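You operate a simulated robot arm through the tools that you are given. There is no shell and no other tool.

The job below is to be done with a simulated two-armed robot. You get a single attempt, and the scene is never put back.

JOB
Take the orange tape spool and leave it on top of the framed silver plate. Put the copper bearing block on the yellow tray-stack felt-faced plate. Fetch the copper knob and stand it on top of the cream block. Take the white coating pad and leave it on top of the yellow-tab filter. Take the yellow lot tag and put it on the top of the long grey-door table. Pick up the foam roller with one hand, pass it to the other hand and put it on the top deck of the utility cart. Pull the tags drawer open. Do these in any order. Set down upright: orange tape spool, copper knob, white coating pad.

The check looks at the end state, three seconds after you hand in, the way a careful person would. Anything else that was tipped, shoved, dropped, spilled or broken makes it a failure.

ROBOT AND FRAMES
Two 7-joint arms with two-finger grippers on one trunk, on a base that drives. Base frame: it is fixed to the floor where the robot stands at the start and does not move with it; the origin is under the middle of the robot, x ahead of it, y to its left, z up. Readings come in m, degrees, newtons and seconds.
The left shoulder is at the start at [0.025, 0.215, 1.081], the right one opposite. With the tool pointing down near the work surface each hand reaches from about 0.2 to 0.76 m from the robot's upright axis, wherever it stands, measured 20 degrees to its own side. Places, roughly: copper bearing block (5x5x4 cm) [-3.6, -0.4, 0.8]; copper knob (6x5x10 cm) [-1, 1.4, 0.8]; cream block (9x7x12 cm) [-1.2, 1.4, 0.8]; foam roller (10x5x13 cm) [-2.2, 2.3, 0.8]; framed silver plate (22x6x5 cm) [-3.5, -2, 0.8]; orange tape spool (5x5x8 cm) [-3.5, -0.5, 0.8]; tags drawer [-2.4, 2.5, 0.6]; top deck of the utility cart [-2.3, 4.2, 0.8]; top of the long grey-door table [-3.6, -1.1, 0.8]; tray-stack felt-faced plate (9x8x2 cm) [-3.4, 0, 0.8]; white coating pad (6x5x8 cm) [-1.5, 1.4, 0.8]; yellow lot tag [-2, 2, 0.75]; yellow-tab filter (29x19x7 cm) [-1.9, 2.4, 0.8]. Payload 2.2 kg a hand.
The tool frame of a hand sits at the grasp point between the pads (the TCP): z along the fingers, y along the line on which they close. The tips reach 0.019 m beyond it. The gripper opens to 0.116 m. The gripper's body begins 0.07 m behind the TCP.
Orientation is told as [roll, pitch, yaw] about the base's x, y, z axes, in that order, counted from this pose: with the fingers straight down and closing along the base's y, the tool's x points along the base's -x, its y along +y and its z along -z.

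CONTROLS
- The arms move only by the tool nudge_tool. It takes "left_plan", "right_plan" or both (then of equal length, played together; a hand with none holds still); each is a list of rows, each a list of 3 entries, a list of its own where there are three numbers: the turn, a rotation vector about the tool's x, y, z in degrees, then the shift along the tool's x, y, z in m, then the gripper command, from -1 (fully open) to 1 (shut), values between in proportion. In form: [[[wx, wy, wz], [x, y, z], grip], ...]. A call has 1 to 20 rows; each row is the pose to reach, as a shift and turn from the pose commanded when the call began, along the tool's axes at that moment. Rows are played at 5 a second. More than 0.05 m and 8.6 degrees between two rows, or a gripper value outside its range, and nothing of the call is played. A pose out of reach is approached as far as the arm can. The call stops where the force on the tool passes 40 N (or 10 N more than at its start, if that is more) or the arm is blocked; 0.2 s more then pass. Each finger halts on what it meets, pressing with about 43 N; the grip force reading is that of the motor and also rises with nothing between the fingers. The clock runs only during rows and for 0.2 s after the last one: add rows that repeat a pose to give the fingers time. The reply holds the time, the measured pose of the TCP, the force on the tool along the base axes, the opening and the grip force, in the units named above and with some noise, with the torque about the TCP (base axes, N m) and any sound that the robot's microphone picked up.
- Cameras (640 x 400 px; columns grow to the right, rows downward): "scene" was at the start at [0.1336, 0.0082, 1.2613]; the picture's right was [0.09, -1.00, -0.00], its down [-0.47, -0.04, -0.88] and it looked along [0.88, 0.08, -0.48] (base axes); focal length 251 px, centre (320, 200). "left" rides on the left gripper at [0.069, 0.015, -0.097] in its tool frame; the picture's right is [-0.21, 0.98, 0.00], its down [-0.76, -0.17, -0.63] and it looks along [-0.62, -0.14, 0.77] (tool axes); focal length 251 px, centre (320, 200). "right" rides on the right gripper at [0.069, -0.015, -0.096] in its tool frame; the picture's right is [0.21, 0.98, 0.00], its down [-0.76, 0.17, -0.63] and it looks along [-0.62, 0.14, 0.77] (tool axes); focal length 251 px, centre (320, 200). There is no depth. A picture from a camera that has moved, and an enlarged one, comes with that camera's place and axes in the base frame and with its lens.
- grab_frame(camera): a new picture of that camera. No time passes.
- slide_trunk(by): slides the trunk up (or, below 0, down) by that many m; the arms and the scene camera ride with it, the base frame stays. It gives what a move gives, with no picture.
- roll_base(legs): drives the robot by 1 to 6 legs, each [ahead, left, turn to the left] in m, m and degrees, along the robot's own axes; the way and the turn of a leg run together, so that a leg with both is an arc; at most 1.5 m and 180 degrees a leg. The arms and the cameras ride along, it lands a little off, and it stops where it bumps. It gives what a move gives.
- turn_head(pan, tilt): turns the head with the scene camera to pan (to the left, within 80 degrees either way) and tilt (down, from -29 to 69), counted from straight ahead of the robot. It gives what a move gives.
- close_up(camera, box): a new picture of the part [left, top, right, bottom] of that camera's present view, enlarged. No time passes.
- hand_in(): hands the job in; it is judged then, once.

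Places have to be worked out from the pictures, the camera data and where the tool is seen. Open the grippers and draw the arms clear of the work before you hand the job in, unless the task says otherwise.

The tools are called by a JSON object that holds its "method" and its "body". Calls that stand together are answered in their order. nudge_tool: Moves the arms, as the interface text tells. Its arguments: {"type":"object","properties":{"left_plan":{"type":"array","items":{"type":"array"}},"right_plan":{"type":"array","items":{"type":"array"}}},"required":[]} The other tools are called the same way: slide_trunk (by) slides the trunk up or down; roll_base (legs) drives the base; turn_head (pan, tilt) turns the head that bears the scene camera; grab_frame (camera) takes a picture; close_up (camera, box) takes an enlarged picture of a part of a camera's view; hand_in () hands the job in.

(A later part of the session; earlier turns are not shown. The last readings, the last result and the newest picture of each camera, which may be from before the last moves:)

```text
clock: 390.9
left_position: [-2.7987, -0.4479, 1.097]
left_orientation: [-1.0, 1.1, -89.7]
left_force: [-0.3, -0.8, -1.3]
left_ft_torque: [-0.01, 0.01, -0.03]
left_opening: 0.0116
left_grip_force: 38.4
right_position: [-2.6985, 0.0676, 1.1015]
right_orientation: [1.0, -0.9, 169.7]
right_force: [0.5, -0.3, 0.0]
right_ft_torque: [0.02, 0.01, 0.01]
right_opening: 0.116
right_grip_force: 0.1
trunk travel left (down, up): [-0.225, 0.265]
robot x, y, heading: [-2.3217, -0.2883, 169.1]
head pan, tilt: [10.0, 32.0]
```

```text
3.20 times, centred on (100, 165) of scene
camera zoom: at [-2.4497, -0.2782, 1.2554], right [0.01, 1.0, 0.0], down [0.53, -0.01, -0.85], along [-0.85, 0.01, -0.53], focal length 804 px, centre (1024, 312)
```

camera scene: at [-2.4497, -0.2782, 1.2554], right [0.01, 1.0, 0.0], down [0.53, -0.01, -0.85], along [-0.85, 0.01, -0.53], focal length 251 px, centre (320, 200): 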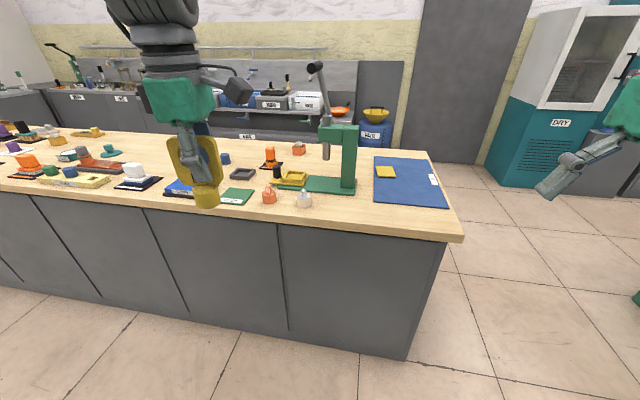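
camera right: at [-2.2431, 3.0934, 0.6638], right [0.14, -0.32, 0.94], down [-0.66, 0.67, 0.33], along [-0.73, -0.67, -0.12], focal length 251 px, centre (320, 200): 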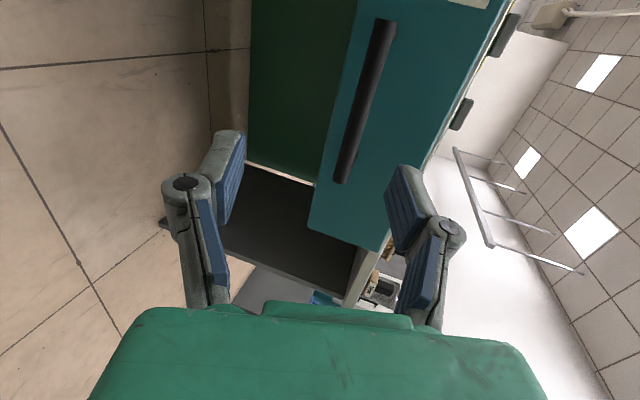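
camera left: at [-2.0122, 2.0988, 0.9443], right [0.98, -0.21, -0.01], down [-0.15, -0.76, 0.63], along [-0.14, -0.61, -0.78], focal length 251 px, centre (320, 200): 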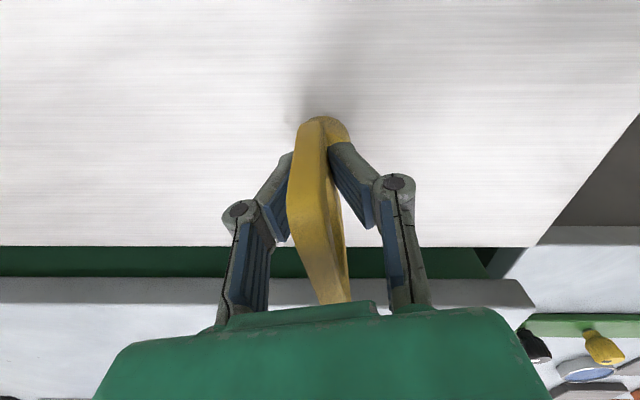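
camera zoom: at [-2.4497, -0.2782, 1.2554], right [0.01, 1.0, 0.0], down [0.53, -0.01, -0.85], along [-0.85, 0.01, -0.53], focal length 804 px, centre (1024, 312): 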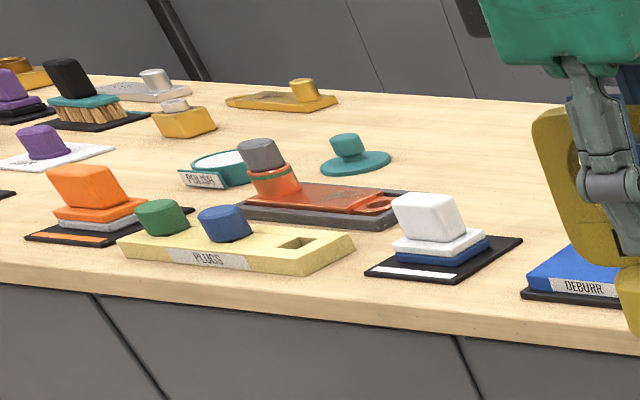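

The spool (orange block on tape roll, on a black plate), bearing block (orange cube with steel bearing) and the thin yellow plate on the blue mat are identified. I place the tag first, on the free wood near the table's front edge around (-3.10, -0.10).

{"method": "roll_base", "body": {"legs": [[0, -0.2, 0], [0.2, 0, 0]]}}

{"method": "turn_head", "body": {"pan": 40, "tilt": 45}}

{"method": "turn_head", "body": {"pan": 10, "tilt": 45}}

{"method": "grab_frame", "body": {"camera": "scene"}}

```text
clock: 393.7
left_position: [-2.9561, -0.2035, 1.0978]
left_orientation: [-0.9, 0.9, -89.8]
left_force: [0.2, 1.0, -1.1]
left_ft_torque: [-0.02, 0.0, -0.02]
left_opening: 0.0116
left_grip_force: 38.2
right_position: [-2.8546, 0.313, 1.0991]
right_orientation: [1.3, -0.9, 169.6]
right_force: [-0.3, -0.3, 0.9]
right_ft_torque: [0.0, -0.05, 0.04]
right_opening: 0.116
right_grip_force: 0.0
trunk travel left (down, up): [-0.225, 0.265]
robot x, y, heading: [-2.4718, -0.0462, 169.0]
head pan, tilt: [10.0, 32.0]
```

```text
clock: 394.7
left_position: [-2.9536, -0.2079, 1.0975]
left_orientation: [-1.0, 1.2, -89.8]
left_force: [-0.2, 0.4, 0.0]
left_ft_torque: [0.0, 0.0, -0.01]
left_opening: 0.0115
left_grip_force: 37.9
right_position: [-2.8525, 0.3103, 1.1027]
right_orientation: [1.1, -1.1, 169.7]
right_force: [-0.5, 0.4, -0.2]
right_ft_torque: [-0.01, 0.0, -0.02]
right_opening: 0.1163
right_grip_force: 0.0
trunk travel left (down, up): [-0.225, 0.265]
robot x, y, heading: [-2.4758, -0.051, 169.1]
head pan, tilt: [40.0, 45.0]
```

```text
clock: 395.6
left_position: [-2.9538, -0.2067, 1.0979]
left_orientation: [-0.9, 1.2, -89.8]
left_force: [0.0, 0.0, -0.7]
left_ft_torque: [0.0, 0.0, 0.01]
left_opening: 0.0119
left_grip_force: 38.7
right_position: [-2.8517, 0.3103, 1.1021]
right_orientation: [1.1, -1.2, 169.6]
right_force: [0.6, -0.5, -1.0]
right_ft_torque: [0.03, -0.02, 0.0]
right_opening: 0.1162
right_grip_force: 0.0
trunk travel left (down, up): [-0.225, 0.265]
robot x, y, heading: [-2.4733, -0.0439, 169.2]
head pan, tilt: [10.0, 45.0]
```

```text
taken
camera scene: at [-2.5978, -0.0351, 1.236], right [0.02, 1.0, 0.0], down [0.71, -0.01, -0.7], along [-0.7, 0.01, -0.71], focal length 251 px, centre (320, 200)
```

scene: 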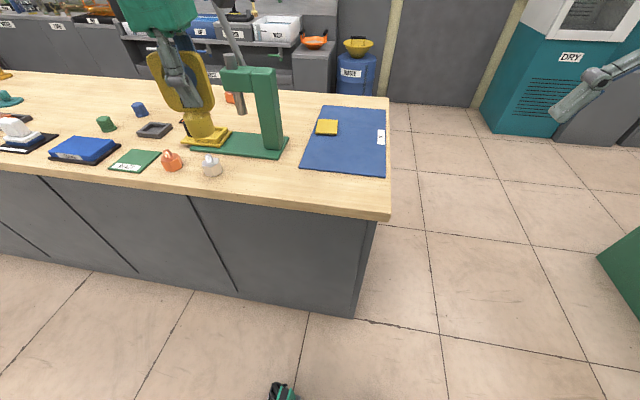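

I bring the tag above the free spot (-3.095, -0.14) and lower it to a few cm above the wood.

{"method": "nudge_tool", "body": {"left_plan": [[[0, 0, 0], [0.02, -0.04, 0], 1], [[0, 0, 0], [0.04, -0.08, 0], 1], [[0, 0, 0], [0.06, -0.115, 0], 1], [[0, 0, 0], [0.067, -0.141, 0.03], 1], [[0, 0, 0], [0.067, -0.141, 0.07], 1], [[0, 0, 0], [0.067, -0.141, 0.11], 1], [[0, 0, 0], [0.067, -0.141, 0.15], 1], [[0, 0, 0], [0.067, -0.141, 0.19], 1], [[0, 0, 0], [0.067, -0.141, 0.19], 1]]}}

{"method": "close_up", "body": {"camera": "scene", "box": [160, 80, 360, 220]}}

{"method": "grab_frame", "body": {"camera": "left"}}

```text
clock: 397.6
left_position: [-3.0987, -0.1356, 0.9122]
left_orientation: [-0.9, 1.1, -89.8]
left_force: [-0.3, 0.1, -0.6]
left_ft_torque: [0.01, 0.0, 0.0]
left_opening: 0.0117
left_grip_force: 38.6
right_position: [-2.8519, 0.3099, 1.1023]
right_orientation: [1.1, -1.2, 169.7]
right_force: [0.7, -0.1, 0.8]
right_ft_torque: [0.01, -0.01, -0.01]
right_opening: 0.1159
right_grip_force: 0.0
trunk travel left (down, up): [-0.225, 0.265]
robot x, y, heading: [-2.4772, -0.0476, 169.4]
head pan, tilt: [10.0, 45.0]
```

```text
2.86 times, centred on (260, 150) of scene
camera zoom: at [-2.5986, -0.0349, 1.236], right [0.02, 1.0, 0.0], down [0.71, -0.01, -0.7], along [-0.7, 0.01, -0.71], focal length 718 px, centre (491, 343)
```

zoom: 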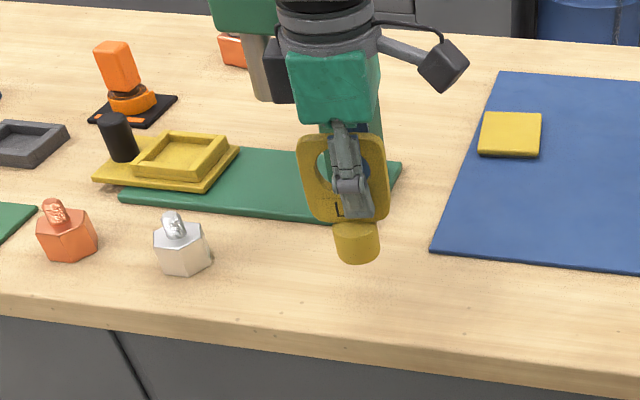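

```text
taken
camera left: at [-3.0803, -0.0687, 1.0096], right [0.98, -0.21, -0.02], down [-0.15, -0.77, 0.62], along [-0.15, -0.6, -0.78], focal length 251 px, centre (320, 200)
```

left: 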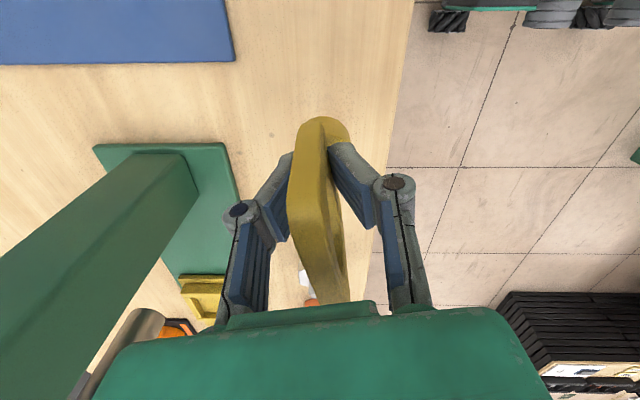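

The spot is clear. I lower 5 cm, then in small steps to contact.

{"method": "nudge_tool", "body": {"left_plan": [[[0, 0, 0], [0, 0, 0.025], 1], [[0, 0, 0], [0, 0, 0.045], 1], [[0, 0, 0], [0, 0, 0.05], 1], [[0, 0, 0], [0, 0, 0.055], 1], [[0, 0, 0], [0, 0, 0.06], 1], [[0, 0, 0], [0, 0, 0.06], 1]]}}

{"method": "close_up", "body": {"camera": "scene", "box": [200, 100, 340, 210]}}

```text
clock: 398.7
left_position: [-3.1032, -0.1358, 0.865]
left_orientation: [-1.9, 1.5, -89.8]
left_force: [7.9, 3.6, 22.1]
left_ft_torque: [-0.1, -0.16, 0.09]
left_opening: 0.0118
left_grip_force: 38.0
right_position: [-2.8498, 0.3084, 1.1023]
right_orientation: [1.0, -1.3, 169.6]
right_force: [-0.4, 0.4, 1.0]
right_ft_torque: [0.0, -0.03, -0.03]
right_opening: 0.116
right_grip_force: 0.0
trunk travel left (down, up): [-0.225, 0.265]
robot x, y, heading: [-2.4719, -0.0465, 168.9]
head pan, tilt: [10.0, 45.0]
stopped in row 5 (left hand): the force on the tool passed its limit at 71 N (the readings are from after the stop); the commanded pose is now the measured one
```

```text
3.64 times, centred on (270, 155) of scene
camera zoom: at [-2.5961, -0.0328, 1.2363], right [0.02, 1.0, 0.0], down [0.71, -0.01, -0.71], along [-0.71, 0.01, -0.71], focal length 913 px, centre (502, 364)
```

zoom: 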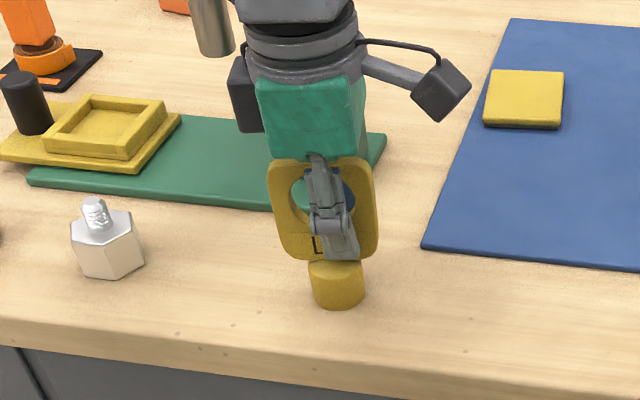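

The tag stands on the wood (table top ≈0.805). I ease up and open.

{"method": "nudge_tool", "body": {"left_plan": [[[0, 0, 0], [0, 0, -0.003], 1], [[0, 0, 0], [0, 0, -0.003], 0.7], [[0, 0, 0], [0, 0, -0.003], 0.3], [[0, 0, 0], [0, 0, -0.003], 0.1], [[0, 0, 0], [0, 0, -0.003], 0.1]]}}

{"method": "close_up", "body": {"camera": "scene", "box": [200, 100, 340, 210]}}

{"method": "grab_frame", "body": {"camera": "left"}}

```text
clock: 399.9
left_position: [-3.1015, -0.137, 0.8638]
left_orientation: [-1.6, 1.2, -89.8]
left_force: [0.4, 0.2, -0.8]
left_ft_torque: [-0.01, 0.01, -0.01]
left_opening: 0.0525
left_grip_force: 0.0
right_position: [-2.8504, 0.3075, 1.1047]
right_orientation: [1.1, -1.2, 169.8]
right_force: [-0.1, 0.2, -0.6]
right_ft_torque: [-0.01, 0.02, 0.01]
right_opening: 0.116
right_grip_force: 0.0
trunk travel left (down, up): [-0.225, 0.265]
robot x, y, heading: [-2.4737, -0.0461, 169.3]
head pan, tilt: [10.0, 45.0]
```

```text
3.64 times, centred on (270, 155) of scene
camera zoom: at [-2.599, -0.0345, 1.2359], right [0.02, 1.0, 0.0], down [0.71, -0.01, -0.7], along [-0.7, 0.01, -0.71], focal length 913 px, centre (502, 364)
```

zoom: 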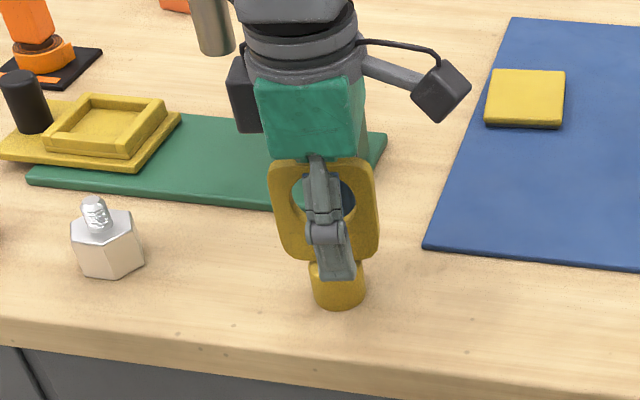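

```text
taken
camera left: at [-3.0826, -0.0707, 0.9615], right [0.98, -0.21, -0.03], down [-0.14, -0.77, 0.62], along [-0.16, -0.6, -0.78], focal length 251 px, centre (320, 200)
```

left: 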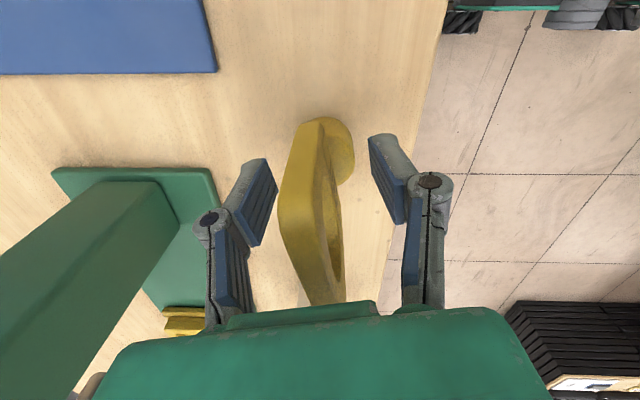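

The tag stands on the table. I lift the hand off and retract, then reposition for the spool, which is reachable from this side with the robot close to the table.

{"method": "nudge_tool", "body": {"left_plan": [[[0, 0, 0], [0, 0, -0.03], 0.1], [[0, 0, 0], [0, 0, -0.07], 0.1], [[0, 0, 0], [0, 0, -0.11], 0], [[0, 0, 0], [0, 0, -0.15], -1], [[0, 0, 0], [0, 0.03, -0.19], -1], [[0, 0, 0], [0, 0.07, -0.22], -1], [[0, 0, 0], [-0.01, 0.11, -0.24], -1], [[0, 0, 0], [-0.02, 0.15, -0.24], -1], [[0, 0, 0], [-0.02, 0.15, -0.24], -1]]}}

{"method": "grab_frame", "body": {"camera": "scene"}}

```text
clock: 401.9
left_position: [-2.9466, -0.1643, 1.0993]
left_orientation: [-1.6, 1.3, -89.9]
left_force: [0.0, 0.6, 0.0]
left_ft_torque: [0.0, 0.01, 0.0]
left_opening: 0.116
left_grip_force: 0.0
right_position: [-2.8523, 0.3074, 1.1025]
right_orientation: [1.0, -1.1, 169.7]
right_force: [-1.0, 1.2, -0.8]
right_ft_torque: [0.02, -0.03, 0.0]
right_opening: 0.1159
right_grip_force: 0.0
trunk travel left (down, up): [-0.225, 0.265]
robot x, y, heading: [-2.4752, -0.0456, 169.1]
head pan, tilt: [10.0, 45.0]
```

```text
taken
camera scene: at [-2.5991, -0.035, 1.2358], right [0.02, 1.0, 0.0], down [0.71, -0.01, -0.7], along [-0.7, 0.01, -0.71], focal length 251 px, centre (320, 200)
```

scene: 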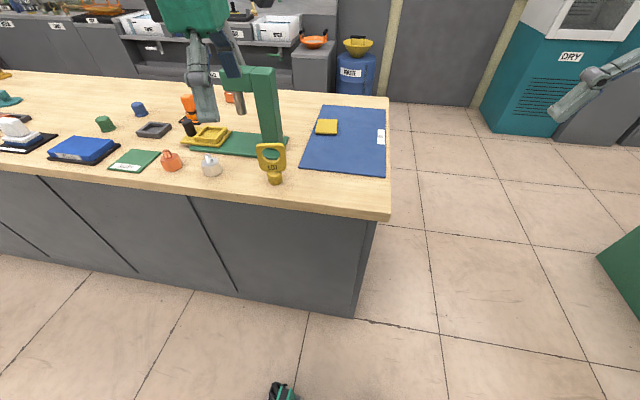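

Tag done. I turn the left hand back to its neutral yaw and move the right hand a bit outward and up, clear of the green press stand.

{"method": "nudge_tool", "body": {"left_plan": [[[0, 0, 8], [0, 0, 0], -1], [[0, 0, 16], [0, 0, 0], -1], [[0, 0, 24], [0, 0, 0], -1], [[0, 0, 32], [0, 0, 0], -1], [[0, 0, 40], [0, 0, 0], -1], [[0, 0, 48], [0, 0, 0], -1], [[0, 0, 56], [0, 0, 0], -1], [[0, 0, 64], [0, 0, 0], -1], [[0, 0, 72], [0, 0, 0], -1], [[0, 0, 80], [0, 0, 0], -1], [[0, 0, 88], [0, 0, 0], -1], [[0, 0, 96], [0, 0, 0], -1], [[0, 0, 101], [0, 0, 0], -1], [[0, 0, 101], [0, 0, 0], -1]], "right_plan": [[[0, 0, 0], [0, -0.01, -0.01], -1], [[0, 0, 0], [0, -0.02, -0.02], -1], [[0, 0, 0], [0, -0.03, -0.03], -1], [[0, 0, 0], [0, -0.04, -0.04], -1], [[0, 0, 0], [0, -0.05, -0.05], -1], [[0, 0, 0], [0, -0.06, -0.06], -1], [[0, 0, 0], [0, -0.07, -0.07], -1], [[0, 0, 0], [0, -0.08, -0.08], -1], [[0, 0, 0], [0, -0.09, -0.08], -1], [[0, 0, 0], [0, -0.1, -0.08], -1], [[0, 0, 0], [0, -0.1, -0.08], -1], [[0, 0, 0], [0, -0.1, -0.08], -1], [[0, 0, 0], [0, -0.1, -0.08], -1], [[0, 0, 0], [0, -0.1, -0.08], -1]]}}

{"method": "roll_base", "body": {"legs": [[0, 0.43, 0], [0.17, 0, -1]]}}

{"method": "turn_head", "body": {"pan": 50, "tilt": 45}}

{"method": "turn_head", "body": {"pan": 10, "tilt": 42}}

{"method": "grab_frame", "body": {"camera": "scene"}}

{"method": "grab_frame", "body": {"camera": "left"}}

```text
clock: 404.9
left_position: [-2.9456, -0.1621, 1.0998]
left_orientation: [-0.8, -1.9, 169.2]
left_force: [0.5, -0.1, -0.6]
left_ft_torque: [-0.01, 0.03, -0.01]
left_opening: 0.116
left_grip_force: 0.0
right_position: [-2.8317, 0.4071, 1.1806]
right_orientation: [1.0, -1.2, 169.6]
right_force: [0.3, 0.0, 0.1]
right_ft_torque: [-0.02, 0.02, -0.01]
right_opening: 0.1159
right_grip_force: 0.1
trunk travel left (down, up): [-0.225, 0.265]
robot x, y, heading: [-2.4765, -0.047, 169.2]
head pan, tilt: [10.0, 45.0]
```

```text
clock: 408.6
left_position: [-3.1915, -0.5392, 1.101]
left_orientation: [-0.7, -1.9, 168.5]
left_force: [-0.9, 0.9, 1.0]
left_ft_torque: [-0.02, 0.01, 0.01]
left_opening: 0.116
left_grip_force: 0.1
right_position: [-3.0696, 0.0286, 1.1781]
right_orientation: [1.3, -1.1, 168.9]
right_force: [-0.4, 0.0, -0.1]
right_ft_torque: [-0.04, -0.01, -0.02]
right_opening: 0.1159
right_grip_force: 0.1
trunk travel left (down, up): [-0.225, 0.265]
robot x, y, heading: [-2.7213, -0.4357, 168.2]
head pan, tilt: [10.0, 45.0]
```

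```text
clock: 409.7
left_position: [-3.192, -0.5485, 1.1]
left_orientation: [-1.3, -2.1, 168.5]
left_force: [-1.1, 0.4, 0.1]
left_ft_torque: [0.04, -0.03, -0.01]
left_opening: 0.1162
left_grip_force: 0.0
right_position: [-3.0699, 0.0173, 1.1828]
right_orientation: [0.8, -1.4, 169.0]
right_force: [-0.1, -0.1, 0.0]
right_ft_torque: [0.04, 0.0, -0.03]
right_opening: 0.116
right_grip_force: 0.0
trunk travel left (down, up): [-0.225, 0.265]
robot x, y, heading: [-2.7209, -0.4389, 168.2]
head pan, tilt: [50.0, 45.0]
```

```text
clock: 410.8
left_position: [-3.1907, -0.5498, 1.101]
left_orientation: [-1.1, -2.1, 168.4]
left_force: [0.1, -0.2, 0.1]
left_ft_torque: [0.0, -0.01, -0.01]
left_opening: 0.1158
left_grip_force: 0.1
right_position: [-3.0691, 0.0195, 1.1836]
right_orientation: [0.9, -1.3, 169.0]
right_force: [0.3, -0.5, 0.0]
right_ft_torque: [0.0, 0.01, -0.02]
right_opening: 0.1158
right_grip_force: 0.1
trunk travel left (down, up): [-0.225, 0.265]
robot x, y, heading: [-2.7213, -0.4358, 168.3]
head pan, tilt: [10.0, 42.0]
```

```text
taken
camera scene: at [-2.8456, -0.4242, 1.2403], right [0.03, 1.0, 0.0], down [0.67, -0.02, -0.74], along [-0.74, 0.02, -0.67], focal length 251 px, centre (320, 200)
```

scene: 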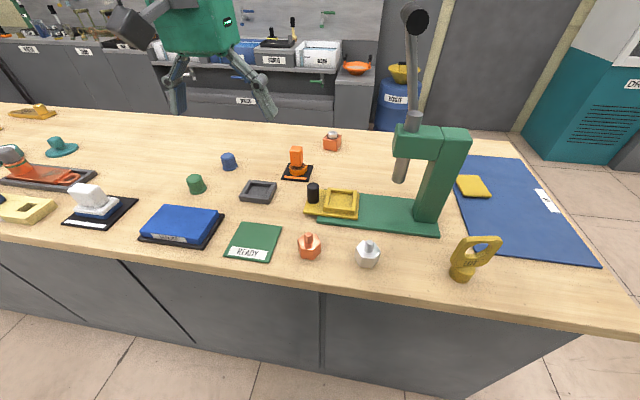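

```text
taken
camera left: at [-3.1217, -0.58, 1.1933], right [-0.41, -0.91, -0.01], down [-0.69, 0.3, 0.66], along [-0.6, 0.28, -0.75], focal length 251 px, centre (320, 200)
```

left: 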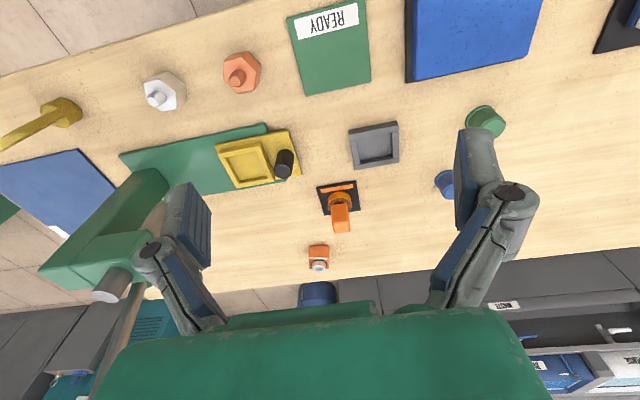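

Good view: spool at about (-3.44, -0.476), 0.70 m ahead. I zoom in on it.

{"method": "close_up", "body": {"camera": "scene", "box": [270, 130, 330, 190]}}

{"method": "close_up", "body": {"camera": "left", "box": [300, 160, 380, 240]}}

```text
6.67 times, centred on (300, 160) of scene
camera zoom: at [-2.8456, -0.4242, 1.2403], right [0.03, 1.0, 0.0], down [0.67, -0.02, -0.74], along [-0.74, 0.02, -0.67], focal length 1674 px, centre (453, 467)
```

zoom: 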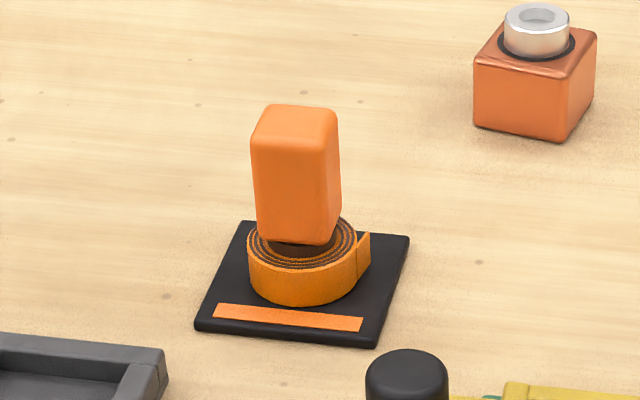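

```text
5.00 times, centred on (340, 200) of left
camera zoom: at [-3.1217, -0.58, 1.1933], right [-0.41, -0.91, -0.01], down [-0.69, 0.3, 0.66], along [-0.6, 0.28, -0.75], focal length 1257 px, centre (220, 200)
```

zoom: 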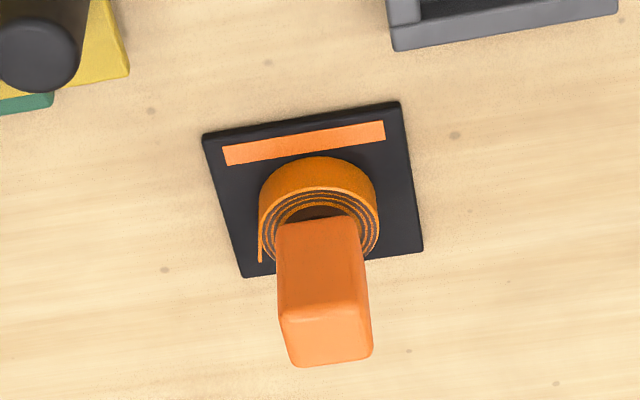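

The spool's orange handle block is centred at (-3.44, -0.474), top z≈0.89. I move the left hand above it.

{"method": "nudge_tool", "body": {"left_plan": [[[0, 0, 0], [-0.045, -0.004, 0], -1], [[0, 0, 0], [-0.09, -0.008, 0], -1], [[0, 0, 0], [-0.135, -0.012, 0], -1], [[0, 0, 0], [-0.18, -0.016, 0], -1], [[0, 0, 0], [-0.22, -0.02, 0.02], -1], [[0, 1, 0], [-0.25, -0.024, 0.05], -1], [[0, 2, 0], [-0.26, -0.024, 0.09], -1], [[0, 2, 0], [-0.26, -0.024, 0.12], -1], [[0, 2, 0], [-0.26, -0.024, 0.12], -1]]}}

{"method": "grab_frame", "body": {"camera": "left"}}

{"method": "close_up", "body": {"camera": "scene", "box": [240, 90, 360, 200]}}

```text
clock: 412.8
left_position: [-3.4458, -0.4664, 0.9898]
left_orientation: [-1.0, 0.0, 168.3]
left_force: [0.0, -0.6, 0.5]
left_ft_torque: [0.0, -0.02, -0.01]
left_opening: 0.1161
left_grip_force: 0.2
right_position: [-3.0692, 0.0212, 1.1822]
right_orientation: [1.1, -1.2, 168.9]
right_force: [0.4, 0.2, -1.0]
right_ft_torque: [-0.02, 0.01, 0.01]
right_opening: 0.1161
right_grip_force: 0.1
trunk travel left (down, up): [-0.225, 0.265]
robot x, y, heading: [-2.7217, -0.4338, 168.5]
head pan, tilt: [10.0, 42.0]
```

```text
taken
camera left: at [-3.3807, -0.4966, 1.0857], right [-0.41, -0.91, -0.02], down [-0.71, 0.3, 0.64], along [-0.57, 0.27, -0.77], focal length 251 px, centre (320, 200)
```

left: 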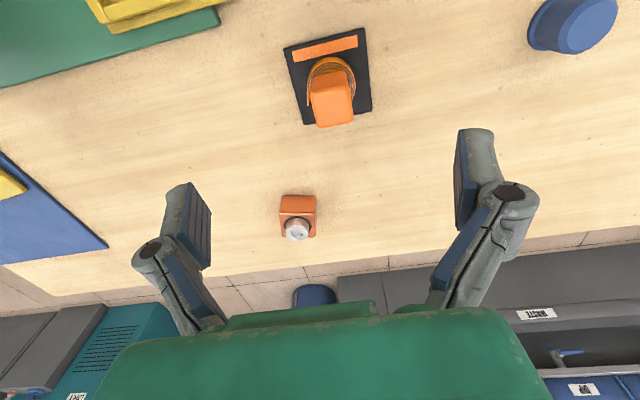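

```text
3.64 times, centred on (300, 145) of scene
camera zoom: at [-2.8471, -0.4207, 1.2401], right [0.03, 1.0, 0.0], down [0.67, -0.02, -0.74], along [-0.74, 0.02, -0.67], focal length 913 px, centre (393, 400)
```

zoom: 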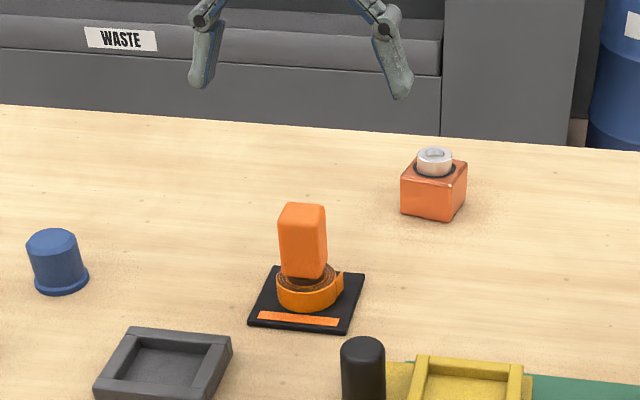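

Height line fits; 10 mm sideways correction needed. I correct and descend.

{"method": "nudge_tool", "body": {"left_plan": [[[0, 0, 0], [0, 0.006, 0.02], -1], [[0, 0, 0], [0, 0.01, 0.05], -1], [[0, 0, 0], [0, 0.01, 0.07], -1], [[0, 0, 0], [0, 0.01, 0.07], -1]]}}

{"method": "grab_frame", "body": {"camera": "left"}}

```text
clock: 413.8
left_position: [-3.4474, -0.4752, 0.9193]
left_orientation: [-1.0, -0.1, 168.5]
left_force: [0.1, 0.0, -0.4]
left_ft_torque: [0.0, 0.01, 0.02]
left_opening: 0.116
left_grip_force: 0.0
right_position: [-3.0694, 0.0211, 1.1815]
right_orientation: [1.0, -1.3, 168.9]
right_force: [0.2, -0.4, 0.6]
right_ft_torque: [0.0, -0.01, 0.0]
right_opening: 0.116
right_grip_force: 0.1
trunk travel left (down, up): [-0.225, 0.265]
robot x, y, heading: [-2.7174, -0.4349, 168.2]
head pan, tilt: [10.0, 42.0]
```

```text
taken
camera left: at [-3.3804, -0.5064, 1.0155], right [-0.41, -0.91, -0.02], down [-0.71, 0.3, 0.64], along [-0.58, 0.27, -0.77], focal length 251 px, centre (320, 200)
```

left: 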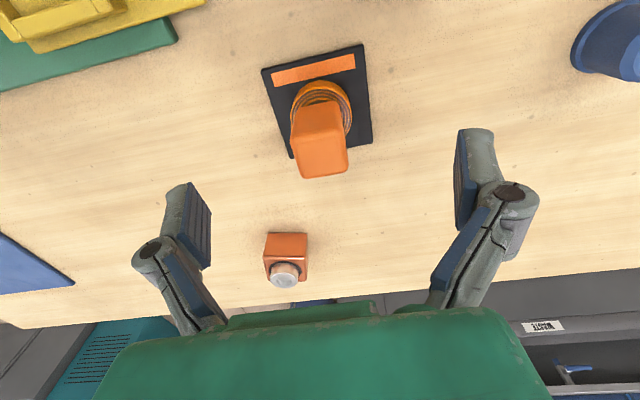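

Centred. I descend the rest and close on the handle block.

{"method": "nudge_tool", "body": {"left_plan": [[[0, 0, 0], [0, 0.001, 0.025], -1], [[0, 0, 0], [0, 0.001, 0.045], -1], [[0, 0, 0], [0, 0.001, 0.051], -1], [[0, 0, 0], [0, 0.001, 0.051], -0.3], [[0, 0, 0], [0, 0.001, 0.051], 0.1], [[0, 0, 0], [0, 0.001, 0.051], 0.4], [[0, 0, 0], [0, 0.001, 0.051], 1], [[0, 0, 0], [0, 0.001, 0.051], 1]]}}

{"method": "grab_frame", "body": {"camera": "left"}}

{"method": "close_up", "body": {"camera": "scene", "box": [240, 90, 360, 200]}}

```text
clock: 415.6
left_position: [-3.4475, -0.4751, 0.8686]
left_orientation: [-1.0, -0.1, 168.4]
left_force: [-0.9, 0.3, 0.3]
left_ft_torque: [0.04, 0.01, 0.01]
left_opening: 0.0322
left_grip_force: 42.8
right_position: [-3.0679, 0.0211, 1.1812]
right_orientation: [1.0, -1.3, 168.9]
right_force: [0.0, -0.4, -0.7]
right_ft_torque: [-0.01, -0.02, -0.03]
right_opening: 0.1159
right_grip_force: 0.0
trunk travel left (down, up): [-0.225, 0.265]
robot x, y, heading: [-2.7202, -0.4361, 168.0]
head pan, tilt: [10.0, 42.0]
```

```text
taken
camera left: at [-3.3822, -0.5068, 0.9643], right [-0.41, -0.91, -0.02], down [-0.71, 0.3, 0.64], along [-0.58, 0.27, -0.77], focal length 251 px, centre (320, 200)
```

left: 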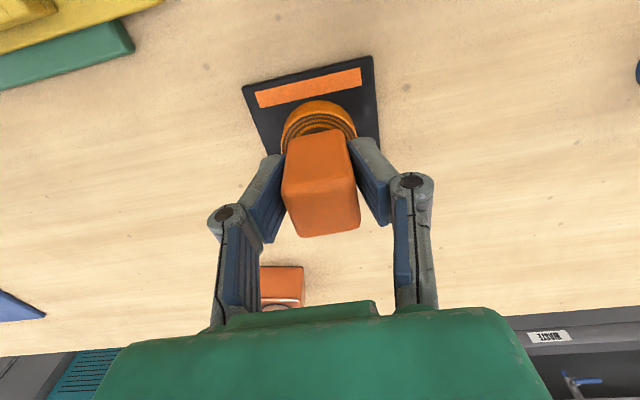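

```text
3.64 times, centred on (300, 145) of scene
camera zoom: at [-2.8466, -0.4206, 1.2402], right [0.03, 1.0, 0.0], down [0.67, -0.02, -0.74], along [-0.74, 0.02, -0.67], focal length 913 px, centre (393, 400)
```

zoom: 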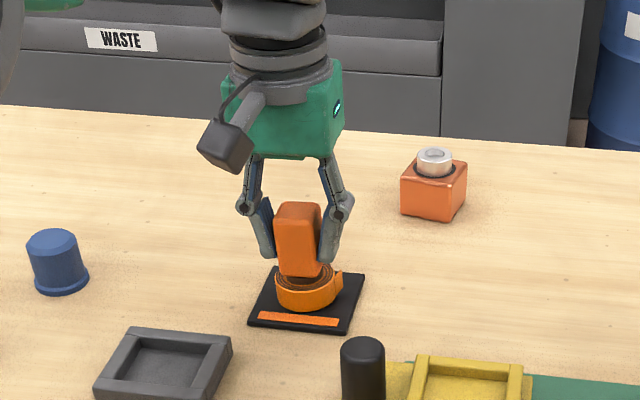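

Gripped at 32 mm. I lift slightly to check the whole spool comes (and the black plate stays).

{"method": "nudge_tool", "body": {"left_plan": [[[0, 0, 0], [0, 0, -0.01], 1], [[0, 0, 0], [0, 0, -0.025], 1], [[0, 0, 0], [0, 0, -0.04], 1], [[0, 0, 0], [0, 0, -0.04], 1]]}}

{"method": "close_up", "body": {"camera": "scene", "box": [240, 90, 360, 200]}}

```text
clock: 416.6
left_position: [-3.4491, -0.4779, 0.9086]
left_orientation: [-1.0, 0.0, 168.4]
left_force: [0.3, -0.9, -1.2]
left_ft_torque: [-0.01, 0.03, -0.02]
left_opening: 0.0325
left_grip_force: 42.7
right_position: [-3.0695, 0.0206, 1.1825]
right_orientation: [0.9, -1.3, 168.8]
right_force: [-0.3, -0.1, -0.3]
right_ft_torque: [0.05, 0.02, 0.04]
right_opening: 0.1159
right_grip_force: 0.1
trunk travel left (down, up): [-0.225, 0.265]
robot x, y, heading: [-2.7202, -0.4333, 168.2]
head pan, tilt: [10.0, 42.0]
```

```text
3.64 times, centred on (300, 145) of scene
camera zoom: at [-2.8471, -0.4209, 1.2401], right [0.03, 1.0, 0.0], down [0.67, -0.02, -0.74], along [-0.74, 0.02, -0.67], focal length 913 px, centre (393, 400)
```

zoom: 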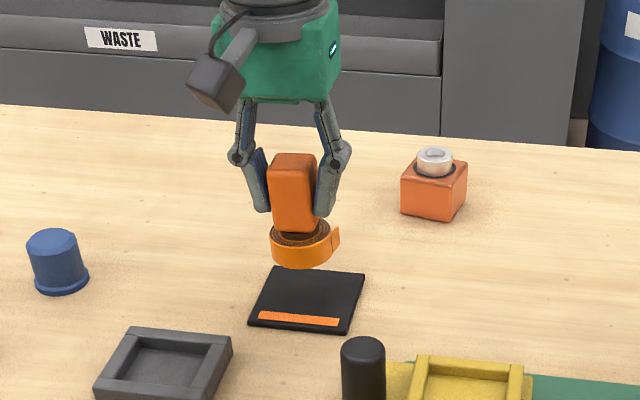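

The spool is in hand, its plate left behind. I raise it, retract, and move south along the table toward the framed silver plate.

{"method": "nudge_tool", "body": {"left_plan": [[[0, 0, 0], [0, 0, -0.04], 1], [[0, 0, 0], [0, 0, -0.08], 1], [[0, 0, 0], [0, 0, -0.12], 1], [[0, 0, 0], [0, 0, -0.16], 1], [[0, 0, 0], [0, 0, -0.2], 1], [[0, 0, 0], [0.04, 0, -0.2], 1], [[0, 0, 0], [0.08, 0.01, -0.2], 1], [[0, 0, 0], [0.12, 0.02, -0.2], 1], [[0, 0, 0], [0.16, 0.03, -0.2], 1], [[0, 0, 0], [0.2, 0.04, -0.2], 1], [[0, 0, 0], [0.24, 0.05, -0.2], 1], [[0, 0, 0], [0.24, 0.05, -0.2], 1]]}}

{"method": "roll_base", "body": {"legs": [[-0.12, 0, 0], [0, 1.45, 0], [0, 0, 1]]}}

{"method": "turn_head", "body": {"pan": 50, "tilt": 40}}

{"method": "turn_head", "body": {"pan": 10, "tilt": 40}}

{"method": "grab_frame", "body": {"camera": "scene"}}

{"method": "grab_frame", "body": {"camera": "left"}}

```text
clock: 419.2
left_position: [-3.2261, -0.5815, 1.1072]
left_orientation: [-1.0, 0.0, 168.4]
left_force: [0.1, 0.3, -0.7]
left_ft_torque: [-0.03, -0.01, 0.02]
left_opening: 0.0323
left_grip_force: 42.9
left hand out of reach, approached as far as the arm can: row 4, 5
right_position: [-3.0691, 0.0206, 1.1813]
right_orientation: [0.9, -1.2, 169.0]
right_force: [-0.4, -0.5, -0.3]
right_ft_torque: [0.03, -0.02, 0.01]
right_opening: 0.116
right_grip_force: 0.1
trunk travel left (down, up): [-0.225, 0.265]
robot x, y, heading: [-2.7155, -0.4348, 168.1]
head pan, tilt: [10.0, 42.0]
```

```text
clock: 427.5
left_position: [-3.4178, -2.0191, 1.1065]
left_orientation: [-1.2, 0.0, 168.0]
left_force: [0.2, -0.1, -0.8]
left_ft_torque: [0.01, -0.01, -0.01]
left_opening: 0.0321
left_grip_force: 43.3
right_position: [-3.2585, -1.4194, 1.1829]
right_orientation: [0.7, -1.3, 168.7]
right_force: [0.4, -0.3, 1.0]
right_ft_torque: [0.02, -0.01, -0.04]
right_opening: 0.1159
right_grip_force: 0.0
trunk travel left (down, up): [-0.225, 0.265]
robot x, y, heading: [-2.9112, -1.8709, 167.8]
head pan, tilt: [10.0, 42.0]
```

```text
clock: 428.6
left_position: [-3.416, -2.0188, 1.1074]
left_orientation: [-1.2, -0.2, 168.0]
left_force: [0.6, 1.0, -1.6]
left_ft_torque: [0.01, 0.0, 0.0]
left_opening: 0.0322
left_grip_force: 42.7
right_position: [-3.2564, -1.4187, 1.1836]
right_orientation: [0.8, -1.4, 168.6]
right_force: [0.4, 0.1, -0.7]
right_ft_torque: [0.0, -0.03, 0.02]
right_opening: 0.1163
right_grip_force: 0.0
trunk travel left (down, up): [-0.225, 0.265]
robot x, y, heading: [-2.9105, -1.8674, 168.0]
head pan, tilt: [50.0, 40.0]
```

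```text
clock: 429.7
left_position: [-3.4162, -2.0163, 1.11]
left_orientation: [-1.1, -0.2, 168.0]
left_force: [0.4, -0.6, -0.8]
left_ft_torque: [-0.02, 0.0, 0.02]
left_opening: 0.0322
left_grip_force: 43.7
right_position: [-3.2566, -1.4164, 1.1835]
right_orientation: [0.8, -1.5, 168.7]
right_force: [-0.6, 0.5, 0.0]
right_ft_torque: [0.0, -0.02, 0.0]
right_opening: 0.116
right_grip_force: 0.0
trunk travel left (down, up): [-0.225, 0.265]
robot x, y, heading: [-2.9126, -1.8706, 168.0]
head pan, tilt: [10.0, 40.0]
```

```text
taken
camera scene: at [-3.0397, -1.8574, 1.2432], right [0.04, 1.0, 0.0], down [0.64, -0.03, -0.76], along [-0.76, 0.03, -0.65], focal length 251 px, centre (320, 200)
```

scene: 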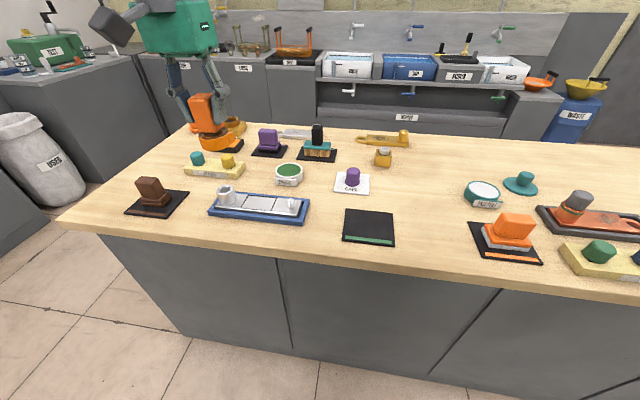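

```text
taken
camera left: at [-3.3495, -2.0474, 1.2037], right [-0.41, -0.91, -0.02], down [-0.71, 0.31, 0.64], along [-0.58, 0.28, -0.77], focal length 251 px, centre (320, 200)
```

left: 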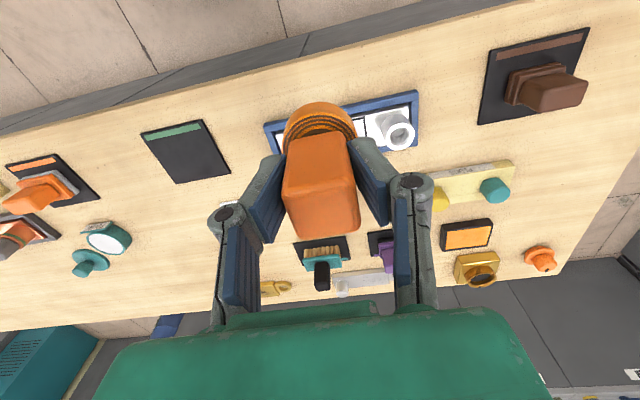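

The framed silver plate is the blue-framed one ahead (≈22 cm long), with a white cylinder at its left end. I zoom in.

{"method": "close_up", "body": {"camera": "scene", "box": [190, 170, 330, 240]}}

{"method": "close_up", "body": {"camera": "left", "box": [240, 70, 440, 180]}}

```text
4.57 times, centred on (260, 205) of scene
camera zoom: at [-3.0397, -1.8574, 1.2432], right [0.04, 1.0, 0.0], down [0.64, -0.03, -0.76], along [-0.76, 0.03, -0.65], focal length 1148 px, centre (594, 177)
```

zoom: 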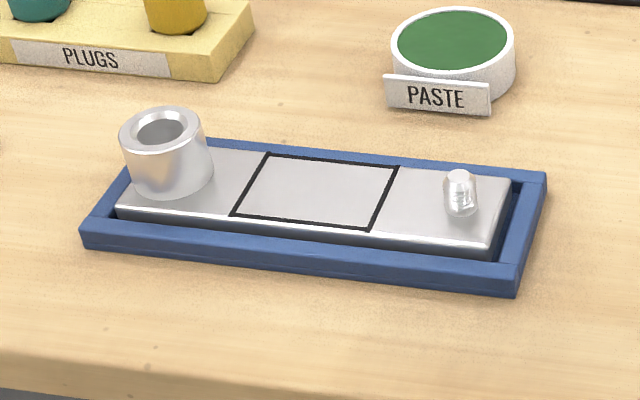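

```text
3.20 times, centred on (340, 125) of left
camera zoom: at [-3.3495, -2.0474, 1.2037], right [-0.41, -0.91, -0.02], down [-0.71, 0.31, 0.64], along [-0.58, 0.28, -0.77], focal length 805 px, centre (256, 440)
```

zoom: 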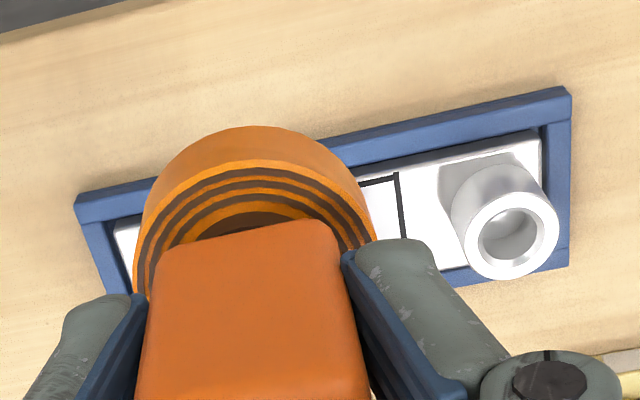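

The silver plate has a black-outlined square in its middle, centred near (-3.524, -1.993). I bring the spool above it and lower partway.

{"method": "nudge_tool", "body": {"left_plan": [[[0, 0, 0], [-0.04, 0, 0], 1], [[0, 0, 0], [-0.08, 0, 0], 1], [[0, 0, 0], [-0.11, 0, 0.01], 1], [[0, 0, 0], [-0.11, 0, 0.05], 1], [[0, 0, 0], [-0.11, 0, 0.09], 1], [[0, 0, 0], [-0.11, 0, 0.13], 1], [[0, 0, 0], [-0.11, 0, 0.155], 1], [[0, 0, 0], [-0.11, 0, 0.155], 1]]}}

{"method": "close_up", "body": {"camera": "scene", "box": [180, 110, 340, 240]}}

{"method": "close_up", "body": {"camera": "left", "box": [220, 60, 460, 240]}}

```text
clock: 431.5
left_position: [-3.5232, -1.9897, 0.9528]
left_orientation: [-1.1, -0.2, 167.9]
left_force: [-0.2, -0.6, -0.9]
left_ft_torque: [0.01, -0.01, 0.01]
left_opening: 0.0322
left_grip_force: 42.8
right_position: [-3.2562, -1.4155, 1.1842]
right_orientation: [0.7, -1.4, 168.6]
right_force: [-0.2, 0.4, -0.1]
right_ft_torque: [0.02, 0.04, -0.04]
right_opening: 0.1159
right_grip_force: 0.0
trunk travel left (down, up): [-0.225, 0.265]
robot x, y, heading: [-2.9119, -1.8711, 167.7]
head pan, tilt: [10.0, 40.0]
```

```text
3.08 times, centred on (260, 175) of scene
camera zoom: at [-3.0405, -1.8573, 1.2432], right [0.04, 1.0, 0.0], down [0.65, -0.03, -0.76], along [-0.76, 0.03, -0.65], focal length 773 px, centre (505, 277)
```

zoom: 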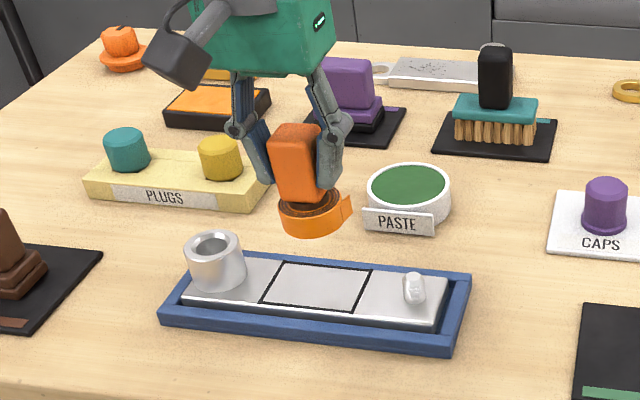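

```text
2.22 times, centred on (340, 150) of left
camera zoom: at [-3.4573, -2.0212, 1.0484], right [-0.41, -0.91, -0.02], down [-0.71, 0.31, 0.64], along [-0.58, 0.28, -0.77], focal length 559 px, centre (276, 311)
```

zoom: 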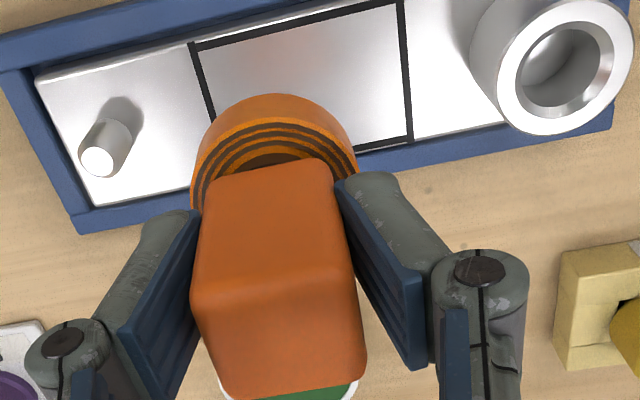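

Both views suggest the plate surface is nearer z≈0.84 and the square's centre about 1 cm closer to me. I shift and lower to just above it.

{"method": "nudge_tool", "body": {"left_plan": [[[0, 0, 0], [0.005, 0.003, 0.01], 1], [[0, 0, 0], [0.01, 0.006, 0.025], 1], [[0, 0, 0], [0.01, 0.006, 0.038], 1], [[0, 0, 0], [0.01, 0.006, 0.038], 1], [[0, 0, 0], [0.01, 0.006, 0.038], 1]]}}

{"method": "close_up", "body": {"camera": "scene", "box": [200, 140, 320, 235]}}

{"method": "close_up", "body": {"camera": "left", "box": [220, 60, 460, 240]}}

```text
clock: 432.7
left_position: [-3.5137, -1.9984, 0.9139]
left_orientation: [-1.3, -0.2, 167.9]
left_force: [0.0, -0.1, -0.4]
left_ft_torque: [0.01, 0.0, -0.03]
left_opening: 0.0324
left_grip_force: 43.5
right_position: [-3.2556, -1.417, 1.1842]
right_orientation: [0.8, -1.4, 168.6]
right_force: [0.2, -1.4, 0.7]
right_ft_torque: [-0.01, -0.02, -0.04]
right_opening: 0.1162
right_grip_force: 0.2
trunk travel left (down, up): [-0.225, 0.265]
robot x, y, heading: [-2.9136, -1.8742, 167.6]
head pan, tilt: [10.0, 40.0]
```

```text
4.21 times, centred on (260, 188) of scene
camera zoom: at [-3.0408, -1.8573, 1.2431], right [0.04, 1.0, 0.0], down [0.65, -0.03, -0.76], along [-0.76, 0.03, -0.65], focal length 1057 px, centre (573, 253)
```

zoom: 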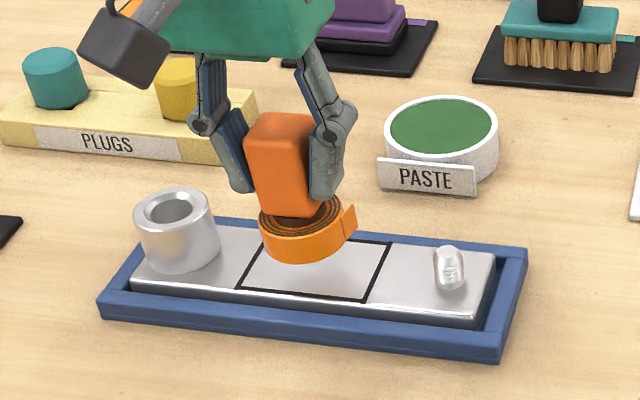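

```text
2.22 times, centred on (340, 150) of left
camera zoom: at [-3.4486, -2.029, 1.0106], right [-0.41, -0.91, -0.02], down [-0.71, 0.31, 0.64], along [-0.58, 0.28, -0.77], focal length 559 px, centre (276, 311)
```

zoom: 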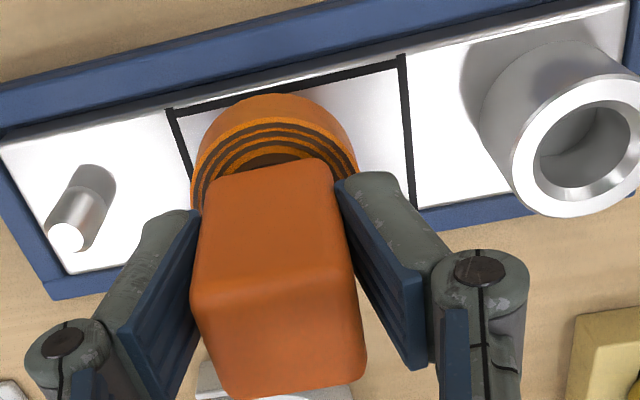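

The spool is inside the outlined square in both views. I lower in small steps to contact.

{"method": "nudge_tool", "body": {"left_plan": [[[0, 0, 0], [0, 0, 0.004], 1], [[0, 0, 0], [0, 0, 0.008], 1], [[0, 0, 0], [0, 0, 0.012], 1], [[0, 0, 0], [0, 0, 0.012], 1]]}}

{"method": "close_up", "body": {"camera": "scene", "box": [200, 140, 320, 235]}}

```text
clock: 433.7
left_position: [-3.5135, -1.9971, 0.9027]
left_orientation: [-1.1, -0.2, 168.1]
left_force: [-0.4, -0.1, -0.6]
left_ft_torque: [0.04, 0.01, -0.01]
left_opening: 0.0323
left_grip_force: 43.6
right_position: [-3.2566, -1.4171, 1.1839]
right_orientation: [0.8, -1.4, 168.7]
right_force: [-0.3, 0.4, 0.2]
right_ft_torque: [-0.05, -0.02, 0.03]
right_opening: 0.1158
right_grip_force: 0.1
trunk travel left (down, up): [-0.225, 0.265]
robot x, y, heading: [-2.9138, -1.8707, 167.9]
head pan, tilt: [10.0, 40.0]
```

```text
4.21 times, centred on (260, 188) of scene
camera zoom: at [-3.0406, -1.8573, 1.2431], right [0.04, 1.0, 0.0], down [0.65, -0.03, -0.76], along [-0.76, 0.03, -0.65], focal length 1057 px, centre (573, 253)
```

zoom: 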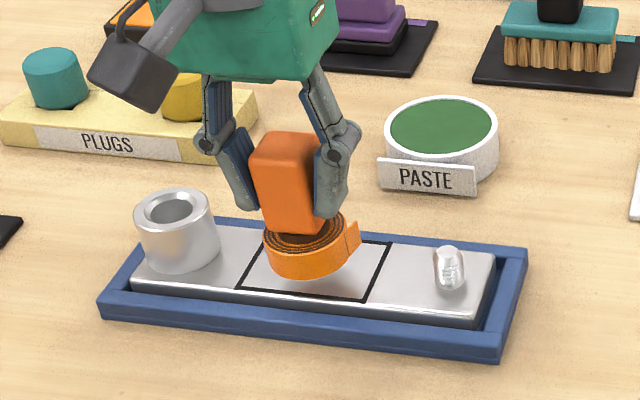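

Not in contact yet. I go on in 4 mm steps.

{"method": "nudge_tool", "body": {"left_plan": [[[0, 0, 0], [0, 0, 0.004], 1], [[0, 0, 0], [0, 0, 0.008], 1], [[0, 0, 0], [0, 0, 0.008], 1]]}}

{"method": "nudge_tool", "body": {"left_plan": [[[0, 0, 0], [0, 0, 0.003], 1], [[0, 0, 0], [0, 0, 0.003], 1]]}}

{"method": "close_up", "body": {"camera": "scene", "box": [200, 140, 320, 235]}}

```text
clock: 434.5
left_position: [-3.5136, -1.9981, 0.8953]
left_orientation: [-1.2, -0.2, 168.0]
left_force: [0.3, 0.5, -1.2]
left_ft_torque: [0.04, 0.0, 0.01]
left_opening: 0.0323
left_grip_force: 43.1
right_position: [-3.2561, -1.4171, 1.1845]
right_orientation: [0.8, -1.4, 168.5]
right_force: [-0.5, 1.1, 0.5]
right_ft_torque: [-0.03, 0.0, 0.0]
right_opening: 0.116
right_grip_force: 0.1
trunk travel left (down, up): [-0.225, 0.265]
robot x, y, heading: [-2.9127, -1.869, 168.0]
head pan, tilt: [10.0, 40.0]
```

```text
clock: 435.1
left_position: [-3.5158, -1.997, 0.8923]
left_orientation: [-1.3, -0.2, 168.0]
left_force: [-0.6, -0.1, -1.5]
left_ft_torque: [0.02, 0.02, -0.01]
left_opening: 0.0325
left_grip_force: 43.1
right_position: [-3.2564, -1.4167, 1.1838]
right_orientation: [0.9, -1.3, 168.5]
right_force: [0.0, -0.2, -0.6]
right_ft_torque: [-0.03, -0.01, 0.02]
right_opening: 0.1159
right_grip_force: 0.0
trunk travel left (down, up): [-0.225, 0.265]
robot x, y, heading: [-2.914, -1.8682, 167.9]
head pan, tilt: [10.0, 40.0]
```

```text
4.21 times, centred on (260, 188) of scene
camera zoom: at [-3.0406, -1.8573, 1.2431], right [0.04, 1.0, 0.0], down [0.65, -0.03, -0.76], along [-0.76, 0.03, -0.65], focal length 1057 px, centre (573, 253)
```

zoom: 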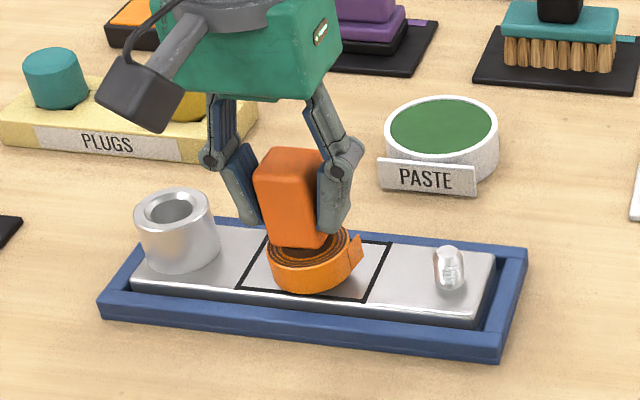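

Nearly down and nicely centred. Two more small steps.

{"method": "nudge_tool", "body": {"left_plan": [[[0, 0, 0], [0, 0, 0.003], 1], [[0, 0, 0], [0, 0, 0.005], 1], [[0, 0, 0], [0, 0, 0.005], 1]]}}

{"method": "nudge_tool", "body": {"left_plan": [[[0, 0, 0], [0, 0, 0.002], 1], [[0, 0, 0], [0, 0, 0.002], 1]]}}

```text
clock: 435.9
left_position: [-3.5153, -1.9975, 0.8873]
left_orientation: [-1.1, -0.2, 168.0]
left_force: [-0.5, -0.2, -0.6]
left_ft_torque: [0.02, 0.0, 0.04]
left_opening: 0.0321
left_grip_force: 42.5
right_position: [-3.2554, -1.4169, 1.1833]
right_orientation: [0.8, -1.4, 168.5]
right_force: [-0.4, -0.6, -0.1]
right_ft_torque: [0.0, 0.03, 0.01]
right_opening: 0.1159
right_grip_force: 0.1
trunk travel left (down, up): [-0.225, 0.265]
robot x, y, heading: [-2.9113, -1.8736, 168.0]
head pan, tilt: [10.0, 40.0]
```

```text
clock: 436.5
left_position: [-3.514, -1.9965, 0.8848]
left_orientation: [-1.2, -0.2, 168.0]
left_force: [0.1, -0.6, -1.1]
left_ft_torque: [0.0, -0.01, -0.02]
left_opening: 0.0322
left_grip_force: 42.8
right_position: [-3.2551, -1.4169, 1.1832]
right_orientation: [0.8, -1.4, 168.6]
right_force: [0.4, -0.1, -1.3]
right_ft_torque: [0.03, -0.01, 0.02]
right_opening: 0.116
right_grip_force: 0.0
trunk travel left (down, up): [-0.225, 0.265]
robot x, y, heading: [-2.9116, -1.8719, 167.7]
head pan, tilt: [10.0, 40.0]
```

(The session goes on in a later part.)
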